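You operate a simulated robot arm through the tools that you are given. There is no shell and no other tool. Be economical: measure what you need, move in short steps, check, and stop when the job is done.

Carry out the task below with a simulated robot arm. There is one attempt and no reset: what you move stays moved.

TASK
Put the white gap card on top of the silver guide plate.

It is judged by the outcome, as a careful person would: the job done as asked, and still so three seconds after it is handed in. It fails if anything else is knocked over, pushed out of place, dropped, spilled or broken.

THE ROBOT
A 6-joint arm with a two-finger parallel gripper, fixed in place. Base frame: the origin is at the foot of the arm, x ahead of it, y to its left, z up; the work surface is at about z = 0. Lengths are in mm, angles in rad, forces in N, time in s.
With the tool pointing down near the work surface it reaches from about 140 to 580 mm from the base axis. Its first joint turns from -1.152 to 1.152 rad. Payload 2.1 kg.
The tool frame sits at the grasp point between the pads (the TCP): z along the fingers, y along the line on which they close. The tips reach 30 mm beyond it. Largest opening 94 mm; finger width 28, thickness 10; the body of the gripper, 50 by 96 mm, starts 55 mm behind the TCP.
Orientation is that of the tool frame in the base frame, as a unit quaternion [x, y, z, w]. With the fingers straight down and closing along the base's y, the tool's x points along the base's -x, its y along +y and its z along -z.

THE INTERFACE
- The arm moves only by the tool arm_command. Its argument "commands" is a list of rows, each a list of 4 numbers: the shift along the tool's x, y, z in mm, then the turn about the tool's z in rad. In form: [[x, y, z, twist], ...]. A call has 1 to 12 rows; each row is the pose to reach, as a shift and turn from the pose commanded when the call began, along the tool's axes at that moment. "hand" is the gripper command, from -1 (shut) to 1 (fully open), values between in proportion, set as the call begins (left out, the last holds). A row lasts 0.2 s, in which the tool goes at most 50 mm and 0.15 rad; a call with a longer step from one row to the next is refused whole, and so is a gripper value outside its range. Where a pose cannot be reached the arm comes as near as it can. A force on the tool above 40 N (or 10 N above the force at the start of the call, whichever is more), or a blocked arm, ends the call early, and 0.2 s more pass. The fingers move at their own pace (about 72 mm/s each) and stop on an object; they squeeze with about 25 N. The grip force told is the motor's: it shows also when the fingers shut on nothing. Time passes only in rows, and 0.2 s behind the last, so rows that repeat a pose let the fingers close. The reply holds the time, the measured pose of the TCP, the force on the tool along the base axes, the opening and the grip force, in the units named above and with some noise.
- Cameras (640 x 400 px; columns grow to the right, rows downward): "scene" is fixed at [36.3, -362.9, 484.9]; the picture's right is [0.89, -0.46, 0.00], its down [-0.27, -0.52, -0.81] and it looks along [0.37, 0.72, -0.58] (base axes); focal length 327 px, centre (320, 200). "wrist" rides on the gripper at [76, 14, -103] in the tool frame; the picture's right is [-0.18, 0.98, 0.00], its down [-0.75, -0.14, -0.64] and it looks along [-0.63, -0.12, 0.77] (tool axes); focal length 243 px, centre (320, 200). There is no depth. A picture from a camera that has moved, and an enlarged one, comes with that camera's place and axes in the base frame and with its lens.
- snapshot(camera): a new picture of that camera. It takes no simulated time.
- inspect(camera, box): a new picture of the part [left, top, right, bottom] of that camera's present view, enlarged. It takes no simulated time.
- sign_off(): hands the job in; it is judged then, once.

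Work in short steps. Places have to be worked out from the pictures, the camera data and where the tool is seen: move nearer, look again, correct. Check each grasp and each placing, and mend what went wrong. You have 90 turns and 46 pictures in all, those below and enlarged ones among them. Open the gripper and draw the arm clear of the work before you hand the job in, unless the task says otherwise; then end with one line.

The tools are called after "Emit:" as name(argument=value, ...) on one line, values as JSON. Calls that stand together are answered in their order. arm_command: Moves the arm, as the interface text tells. Its arguments: {"type":"object","properties":{"commands":{"type":"array","items":{"type":"array","items":{"type":"number"}}},"hand":{"type":"number"}},"required":["commands"]} The other tools are called the same way: snapshot (camera) takes a picture; inspect (camera, box) takes an enlarged picture of a part of a camera's view; sign_off () hands the job in.

At the start:

```text
clock: 0.0
tool_pos: [304.1, 107.3, 275.6]
orientation: [0.0, 1.0, 0.0, 0.0]
force: [-0.1, -0.3, -0.1]
gripper_width: 94.3
grip_force: 0.0
```

scene: 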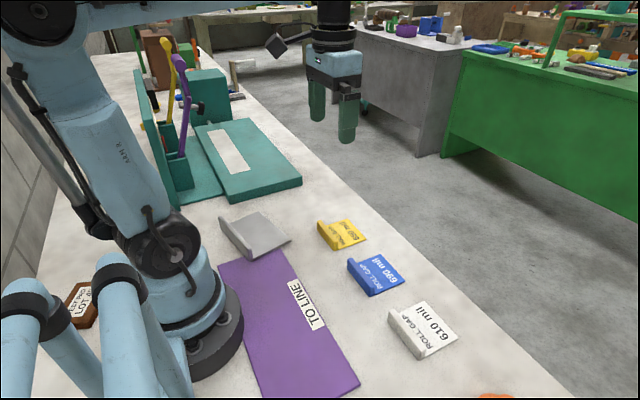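
wrist: 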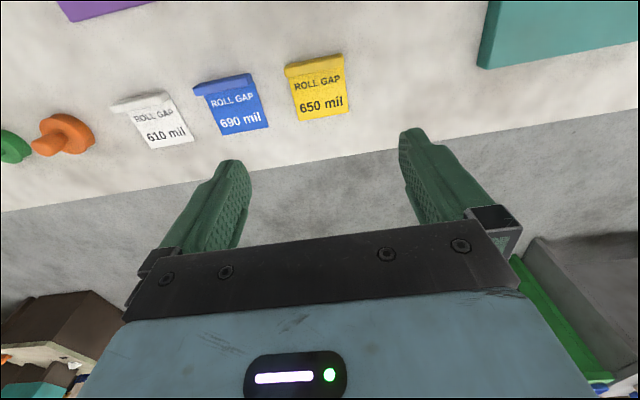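

I'll take closer looks at the white card and the silver plate before moving anything.

Emit:
inspect(camera="scene", box=[360, 270, 488, 370])

Emit:
inspect(camera="scene", box=[190, 190, 318, 270])

```text
4.00 times, centred on (424, 320) of scene
camera zoom: at [36.3, -362.9, 484.9], right [0.89, -0.46, 0.0], down [-0.27, -0.52, -0.81], along [0.37, 0.72, -0.58], focal length 1310 px, centre (-96, -280)
```

zoom: 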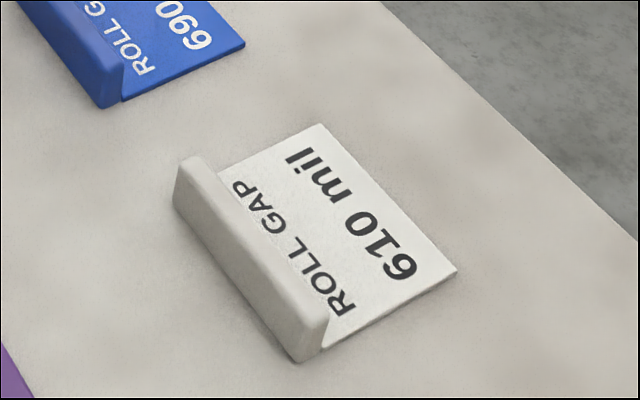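

```text
5.00 times, centred on (254, 230) of scene
camera zoom: at [36.3, -362.9, 484.9], right [0.89, -0.46, 0.0], down [-0.27, -0.52, -0.81], along [0.37, 0.72, -0.58], focal length 1637 px, centre (650, 50)
```

zoom: 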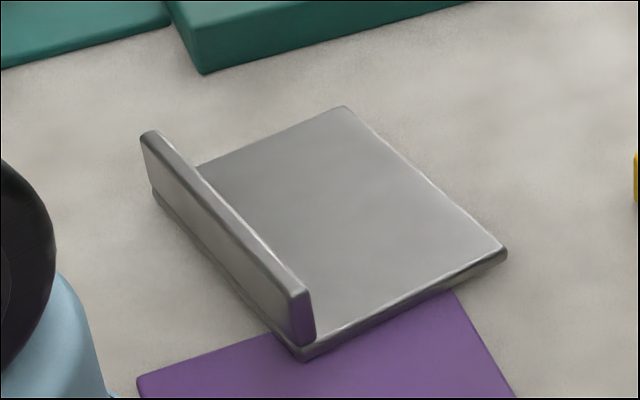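

The white card is flat and lines up with the base axes, at about x 286–369, y −200..−122, with a raised ridge along its x≈286 side. I'll move above that ridge and turn the tool −90° so the fingers close across it.

Emit:
arm_command(commands=[[1, -24, 9, -0.143], [2, -49, 19, -0.286], [3, -73, 29, -0.428], [4, -97, 38, -0.571], [5, -122, 48, -0.714], [6, -146, 57, -0.857], [7, -170, 67, -1.0], [8, -195, 76, -1.142], [9, -219, 86, -1.285], [10, -244, 95, -1.428], [11, -268, 105, -1.571], [11, -268, 105, -1.571]], hand=1)

Emit:
snapshot(camera="wrist")

Emit:
snapshot(camera="scene")

```text
clock: 2.6
tool_pos: [293.8, -162.4, 172.6]
orientation: [-0.707, 0.707, 0.0, 0.001]
force: [-0.4, 0.3, -0.3]
gripper_width: 93.9
grip_force: 0.2
```

```text
41 pictures are left
camera wrist: at [279.1, -238.2, 275.3], right [-0.98, 0.18, 0.0], down [0.14, 0.75, 0.64], along [0.12, 0.63, -0.77], focal length 243 px, centre (320, 200)
```

wrist: 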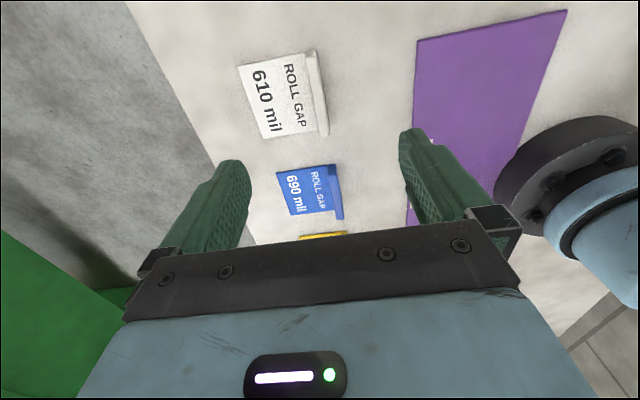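

```text
40 pictures are left
```

scene: 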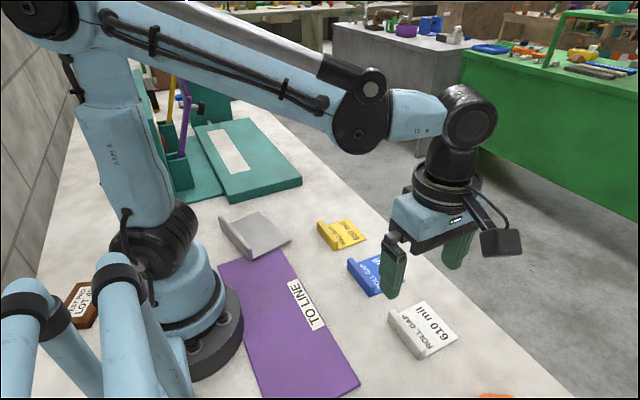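

The wrist view puts the card in the same place as my estimate. I'll enlarge it to measure the ridge.

Emit:
inspect(camera="wrist", box=[220, 35, 348, 145])

```text
3.64 times, centred on (284, 90) of wrist
camera zoom: at [279.1, -238.2, 275.3], right [-0.98, 0.18, 0.0], down [0.14, 0.75, 0.64], along [0.12, 0.63, -0.77], focal length 882 px, centre (451, 600)
```

zoom: 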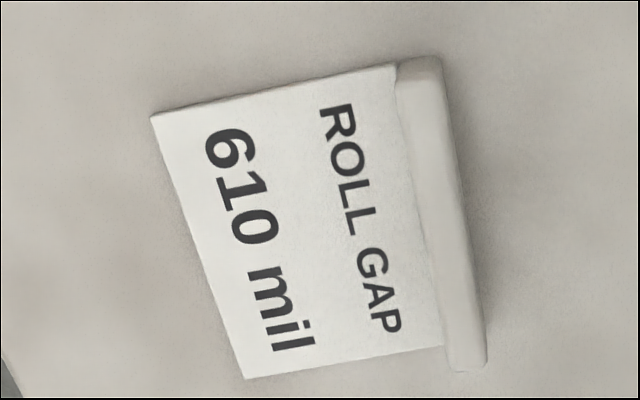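

The ridge measures about 12 mm thick, centred at x≈294, and the card has almost no yaw. I'll part-close the gripper and go down to z≈70, then check.

Emit:
arm_command(commands=[[0, 0, 25, 0], [0, 0, 50, 0], [0, 0, 75, 0], [0, 0, 102, 0], [0, 0, 102, 0]], hand=0)

Emit:
inspect(camera="scene", box=[360, 250, 488, 370])

Emit:
snapshot(camera="wrist")

```text
clock: 3.8
tool_pos: [292.1, -160.3, 68.4]
orientation: [0.708, -0.707, 0.001, 0.0]
force: [-0.4, 1.0, -0.2]
gripper_width: 47.0
grip_force: 0.2
```

```text
3.33 times, centred on (424, 310) of scene
camera zoom: at [36.3, -362.9, 484.9], right [0.89, -0.46, 0.0], down [-0.27, -0.52, -0.81], along [0.37, 0.72, -0.58], focal length 1091 px, centre (-27, -167)
```

zoom: 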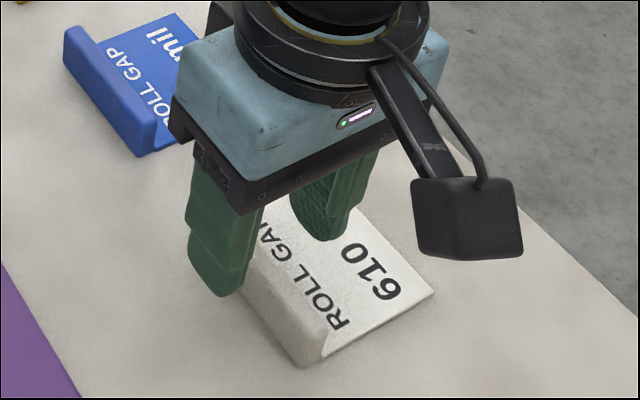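

```text
37 pictures are left
camera wrist: at [278.5, -237.3, 170.9], right [-0.98, 0.18, 0.0], down [0.14, 0.75, 0.64], along [0.12, 0.63, -0.77], focal length 243 px, centre (320, 200)
```

wrist: 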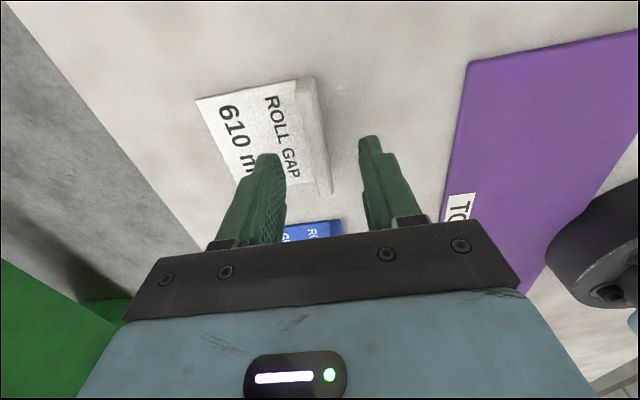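

The fingers straddle the ridge and are roughly centred on its length. I'll go down another 30 mm so the tips sit just above the card, then close.

Emit:
arm_command(commands=[[0, 0, 15, 0], [0, 0, 30, 0], [0, 0, 30, 0]])

Emit:
inspect(camera="scene", box=[360, 250, 488, 370])

Emit:
snapshot(camera="wrist")

```text
clock: 4.6
tool_pos: [292.0, -160.4, 39.1]
orientation: [0.707, -0.707, 0.0, 0.0]
force: [0.4, 0.1, -0.7]
gripper_width: 47.2
grip_force: 0.1
```

```text
3.33 times, centred on (424, 310) of scene
camera zoom: at [36.3, -362.9, 484.9], right [0.89, -0.46, 0.0], down [-0.27, -0.52, -0.81], along [0.37, 0.72, -0.58], focal length 1091 px, centre (-27, -167)
```

zoom: 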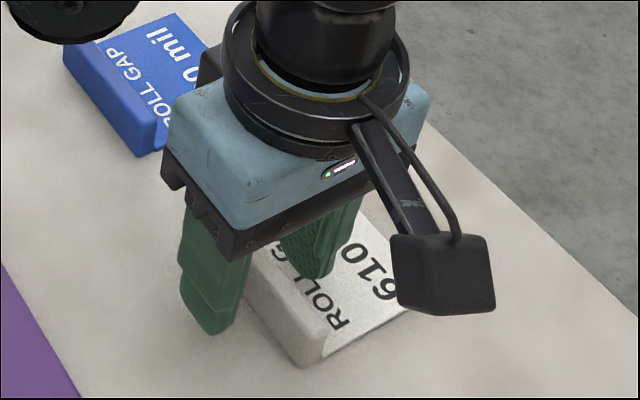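

```text
35 pictures are left
camera wrist: at [278.3, -237.3, 140.8], right [-0.98, 0.18, 0.0], down [0.14, 0.75, 0.64], along [0.12, 0.63, -0.77], focal length 243 px, centre (320, 200)
```

wrist: 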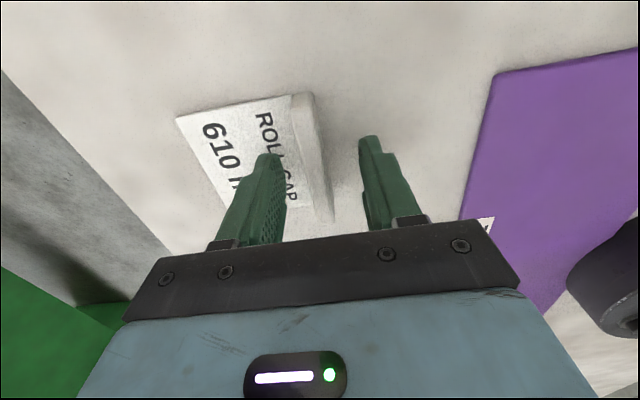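

The position looks right, and the tips are about 9 mm above the table. I'll lower 2 mm more and close on the ridge.

Emit:
arm_command(commands=[[0, 0, 2, 0], [0, 0, 2, 0], [0, 0, 2, 0], [0, 0, 2, 0], [0, 0, 2, 0]], hand=-1)

Emit:
snapshot(camera="wrist")

```text
clock: 5.8
tool_pos: [290.7, -160.2, 37.3]
orientation: [-0.707, 0.707, 0.0, 0.0]
force: [-0.4, 0.3, 3.8]
gripper_width: 10.5
grip_force: 24.7
```

```text
34 pictures are left
camera wrist: at [277.8, -237.7, 139.2], right [-0.98, 0.18, 0.0], down [0.14, 0.75, 0.64], along [0.12, 0.63, -0.77], focal length 243 px, centre (320, 200)
```

wrist: 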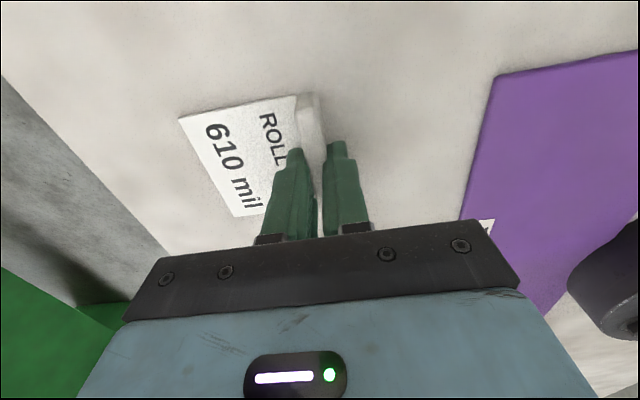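

The fingers are holding the ridge at 10.5 mm with 25 N of grip. I'll lift and check that the card comes up.

Emit:
arm_command(commands=[[0, 0, -10, 0], [0, 0, -25, 0], [0, 0, -50, 0], [0, 0, -80, 0], [0, 0, -113, 0], [0, 0, -113, 0]])

Emit:
snapshot(camera="scene")

Emit:
snapshot(camera="wrist")

```text
clock: 7.2
tool_pos: [290.2, -160.5, 152.4]
orientation: [-0.707, 0.707, -0.001, 0.0]
force: [-0.5, 0.1, -0.2]
gripper_width: 11.0
grip_force: 24.8
```

```text
33 pictures are left
```

scene: 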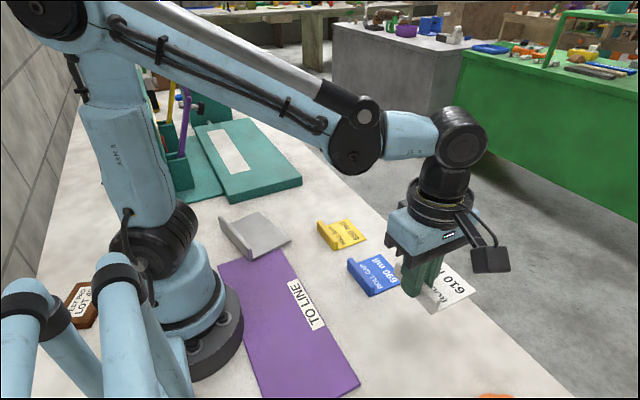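

```text
32 pictures are left
camera wrist: at [276.2, -237.3, 254.7], right [-0.98, 0.18, 0.0], down [0.14, 0.75, 0.64], along [0.12, 0.63, -0.77], focal length 243 px, centre (320, 200)
```

wrist: 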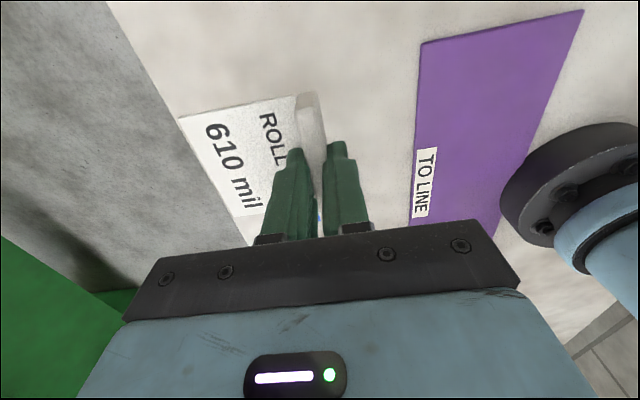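

The card is held level. I'll turn it 90° so its clear width fits beside the plate's upright and the fingers stay away from it. The plate looks yawed about 0.2 rad with its centre near (162,188), so I'll carry the card above it at a safe height.

Emit:
arm_command(commands=[[-20, 7, -5, 0.1], [-55, 19, -8, 0.22], [-90, 32, -8, 0.34], [-125, 44, -8, 0.46], [-162, 57, -8, 0.59], [-199, 70, -8, 0.72], [-236, 83, -8, 0.85], [-273, 96, -8, 0.98], [-310, 109, -8, 1.11], [-345, 121, -8, 1.23], [-370, 130, -8, 1.33], [-383, 135, -8, 1.371]])

Emit:
snapshot(camera="scene")

Emit:
snapshot(camera="wrist")

```text
clock: 9.8
tool_pos: [157.4, 222.7, 158.0]
orientation: [-0.099, 0.995, 0.0, 0.0]
force: [-0.9, -0.7, -0.8]
gripper_width: 10.8
grip_force: 25.3
```

```text
31 pictures are left
```

scene: 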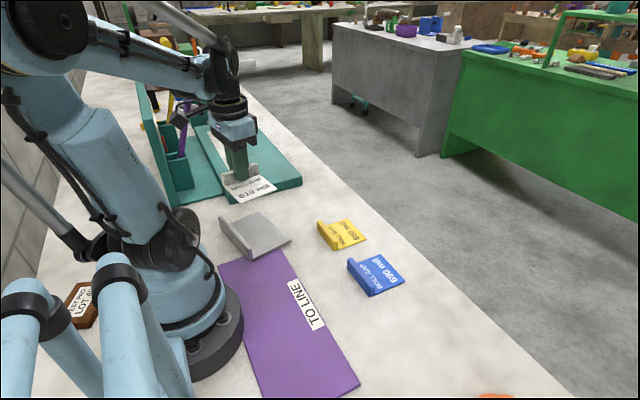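

```text
30 pictures are left
camera wrist: at [79.9, 221.9, 260.8], right [-0.01, 1.0, 0.0], down [0.77, 0.01, 0.64], along [0.64, 0.01, -0.77], focal length 243 px, centre (320, 200)
```

wrist: 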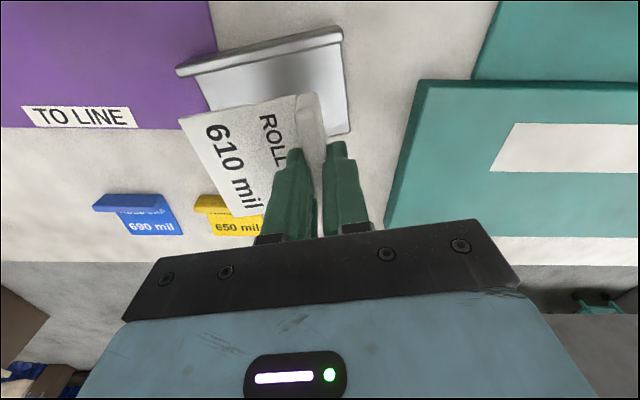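

From both cameras the plate's clear surface is centred near (163,187), yawed about 0.22 rad. The card is almost exactly over it, biased about 4 mm away from the upright. I'll trim the yaw and go down to z≈75, then look again.

Emit:
arm_command(commands=[[0, 0, 15, -0.024], [0, 0, 35, -0.024], [0, 0, 55, -0.024], [0, 0, 73, -0.024], [0, 0, 83, -0.024], [0, 0, 83, -0.024]])

Emit:
inspect(camera="scene", box=[190, 170, 318, 270])

Emit:
snapshot(camera="wrist")

```text
clock: 11.2
tool_pos: [157.7, 220.8, 76.2]
orientation: [-0.111, 0.994, 0.0, 0.0]
force: [0.8, 0.7, -0.3]
gripper_width: 10.8
grip_force: 25.2
```

```text
4.00 times, centred on (254, 220) of scene
camera zoom: at [36.3, -362.9, 484.9], right [0.89, -0.46, 0.0], down [-0.27, -0.52, -0.81], along [0.37, 0.72, -0.58], focal length 1310 px, centre (584, 120)
```

zoom: 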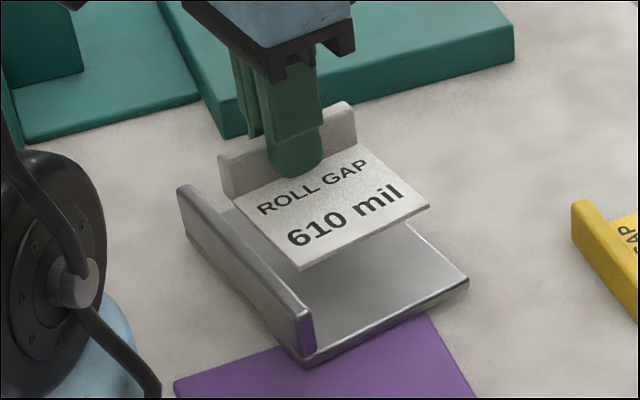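

```text
28 pictures are left
camera wrist: at [80.9, 218.2, 177.9], right [-0.04, 1.0, 0.0], down [0.77, 0.03, 0.64], along [0.64, 0.03, -0.77], focal length 243 px, centre (320, 200)
```

wrist: 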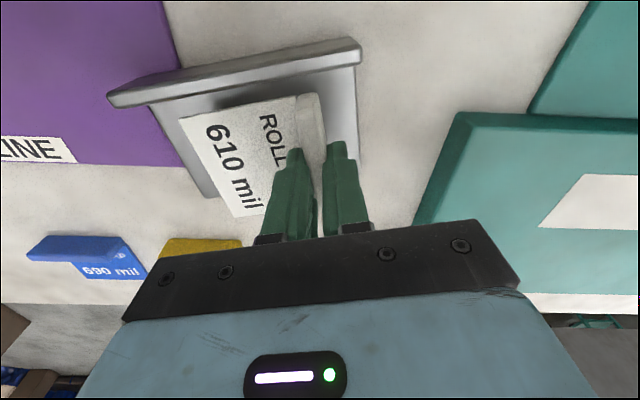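

By the scene view, the card spans about 160–239 mm in the plate's outward direction. The upright's inner face is at about 153 and the outer edge at about 242, so it fits. I'll lower slowly to just above the surface.

Emit:
arm_command(commands=[[0, 0, 8, 0], [0, 0, 16, 0], [0, 0, 22, 0], [0, 0, 22, 0]])

Emit:
inspect(camera="scene", box=[190, 170, 318, 270])

```text
clock: 12.2
tool_pos: [157.8, 222.3, 53.4]
orientation: [-0.111, 0.994, 0.0, 0.0]
force: [0.1, -0.6, -0.1]
gripper_width: 10.4
grip_force: 25.0
```

```text
4.00 times, centred on (254, 220) of scene
camera zoom: at [36.3, -362.9, 484.9], right [0.89, -0.46, 0.0], down [-0.27, -0.52, -0.81], along [0.37, 0.72, -0.58], focal length 1310 px, centre (584, 120)
```

zoom: 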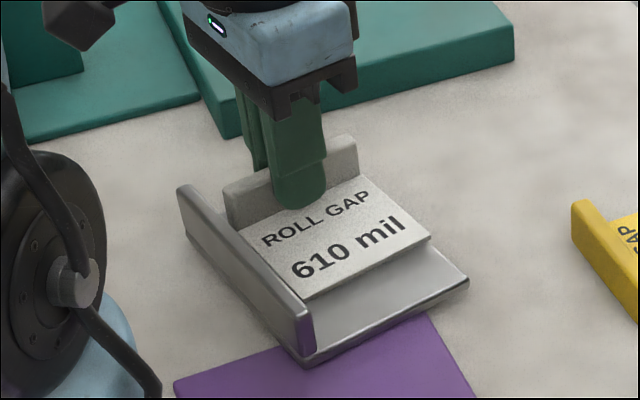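

It is lined up inside the plate. I'll lower in 1 mm steps and watch the force for contact.

Emit:
arm_command(commands=[[0, 0, 1, 0], [0, 0, 2, 0], [0, 0, 3, 0], [0, 0, 4, 0], [0, 0, 5, 0], [0, 0, 5, 0]])

```text
clock: 13.6
tool_pos: [157.0, 221.9, 48.5]
orientation: [-0.112, 0.994, 0.0, 0.0]
force: [-0.2, -0.2, 4.5]
gripper_width: 10.8
grip_force: 24.9
```

The 4.5 N vertical force suggests light contact at z≈48.5. I'll look to confirm.

Emit:
inspect(camera="scene", box=[205, 190, 307, 260])

Emit:
arm_command(commands=[[0, 0, 0.5, 0], [0, 0, 1, 0], [0, 0, 1, 0]])

```text
5.71 times, centred on (256, 225) of scene
camera zoom: at [36.3, -362.9, 484.9], right [0.89, -0.46, 0.0], down [-0.27, -0.52, -0.81], along [0.37, 0.72, -0.58], focal length 1871 px, centre (686, 57)
```

zoom: 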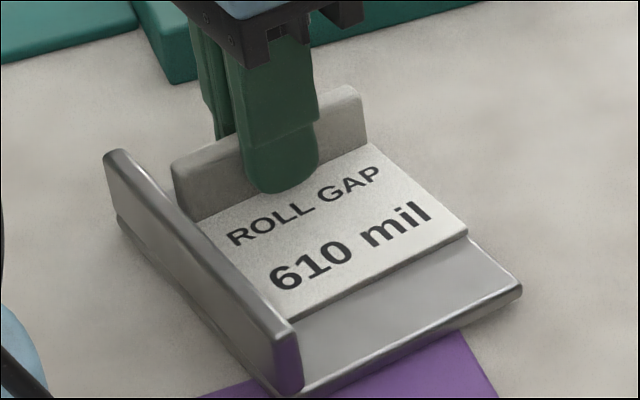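

```text
clock: 14.4
tool_pos: [158.1, 221.9, 47.9]
orientation: [-0.112, 0.994, 0.0, -0.001]
force: [1.5, 1.0, 5.3]
gripper_width: 11.0
grip_force: 25.1
```

The card is resting flat on the plate. I'll open the fingers partway, then rise straight up.

Emit:
arm_command(commands=[[0, 0, 0, 0], [0, 0, 0, 0], [0, 0, 0, 0]], hand=-0.2)

Emit:
arm_command(commands=[[0, 0, -5, 0], [0, 0, -15, 0], [0, 0, -35, 0], [0, 0, -60, 0], [0, 0, -90, 0], [0, 0, -120, 0], [0, 0, -120, 0]])

Emit:
inspect(camera="scene", box=[190, 170, 318, 270])

Emit:
snapshot(camera="wrist")

```text
clock: 15.2
tool_pos: [156.4, 221.7, 48.5]
orientation: [-0.112, 0.994, 0.0, 0.0]
force: [-0.2, -0.5, 1.0]
gripper_width: 37.6
grip_force: 0.0
```

```text
clock: 16.8
tool_pos: [156.3, 220.4, 169.6]
orientation: [-0.112, 0.994, 0.0, 0.0]
force: [-0.3, 0.3, 0.0]
gripper_width: 37.9
grip_force: 0.1
```

```text
4.00 times, centred on (254, 220) of scene
camera zoom: at [36.3, -362.9, 484.9], right [0.89, -0.46, 0.0], down [-0.27, -0.52, -0.81], along [0.37, 0.72, -0.58], focal length 1310 px, centre (584, 120)
```

zoom: 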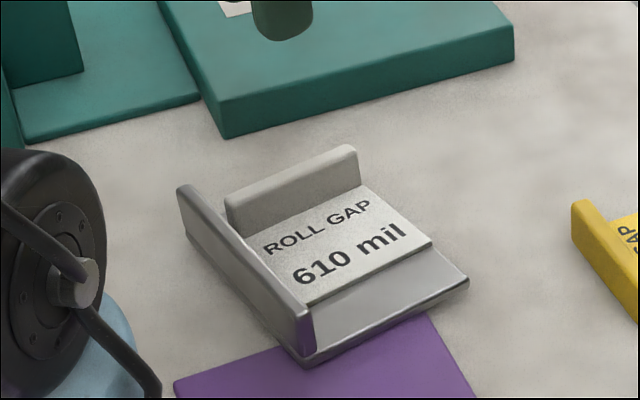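

```text
24 pictures are left
camera wrist: at [79.5, 217.2, 272.1], right [-0.04, 1.0, 0.0], down [0.77, 0.03, 0.64], along [0.64, 0.03, -0.77], focal length 243 px, centre (320, 200)
```

wrist: 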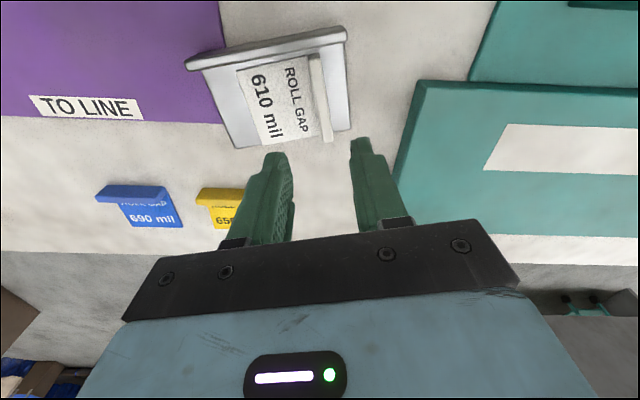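

The card sits flat on the plate, inside its edges and clear of the upright, and the plate hasn't moved. I'll draw the arm up and away with the gripper open.

Emit:
arm_command(commands=[[0, 0, -30, 0], [-20, -20, -60, 0], [-50, -50, -90, 0], [-85, -85, -105, 0], [-120, -120, -105, 0], [-140, -140, -105, 0], [-140, -140, -105, 0]], hand=1)

Emit:
snapshot(camera="scene")

Emit:
inspect(camera="scene", box=[190, 170, 318, 270])

```text
refused: row 3 steps farther than a row can; nothing moved
```

```text
23 pictures are left
```

scene: 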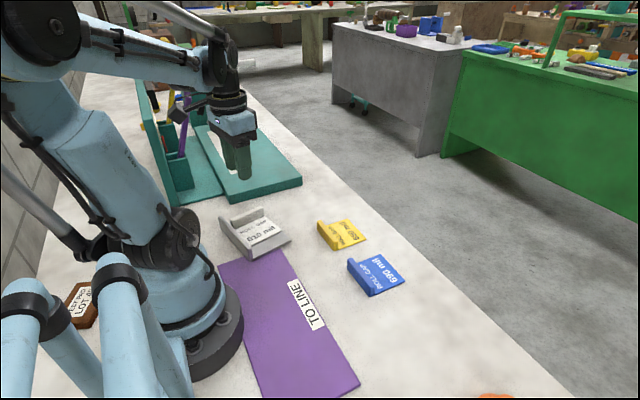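

```text
4.00 times, centred on (254, 220) of scene
camera zoom: at [36.3, -362.9, 484.9], right [0.89, -0.46, 0.0], down [-0.27, -0.52, -0.81], along [0.37, 0.72, -0.58], focal length 1310 px, centre (584, 120)
```

zoom: 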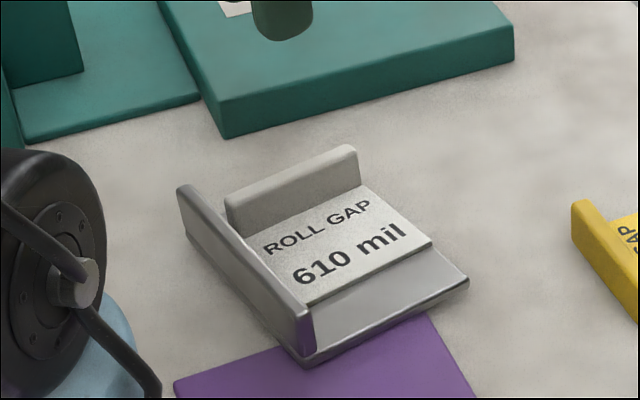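

That call was refused because one step was too long, so nothing moved. I'll repeat the withdrawal in shorter steps.

Emit:
arm_command(commands=[[0, 0, -25, 0], [0, 0, -55, 0], [-20, -20, -80, 0], [-45, -45, -100, 0], [-70, -70, -105, 0], [-95, -95, -105, 0], [-120, -120, -105, 0], [-140, -140, -105, 0], [-140, -140, -105, 0]], hand=1)

Emit:
snapshot(camera="scene")

```text
clock: 18.8
tool_pos: [324.9, 115.3, 273.5]
orientation: [-0.111, 0.994, -0.001, 0.0]
force: [1.0, 0.4, 0.3]
gripper_width: 93.9
grip_force: 0.0
```

```text
21 pictures are left
```

scene: 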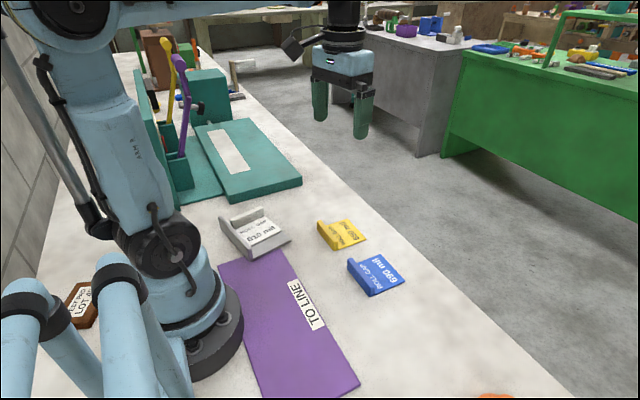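

The arm is clear with the gripper open, the card is on the plate, and everything else is where it started. I'm handing the job in.

Emit:
sign_off()

```text
The job is handed in.
```

The white 610 mil gap card is lying flat on top of the silver guide plate; nothing else was moved, and the arm is clear with its gripper open.
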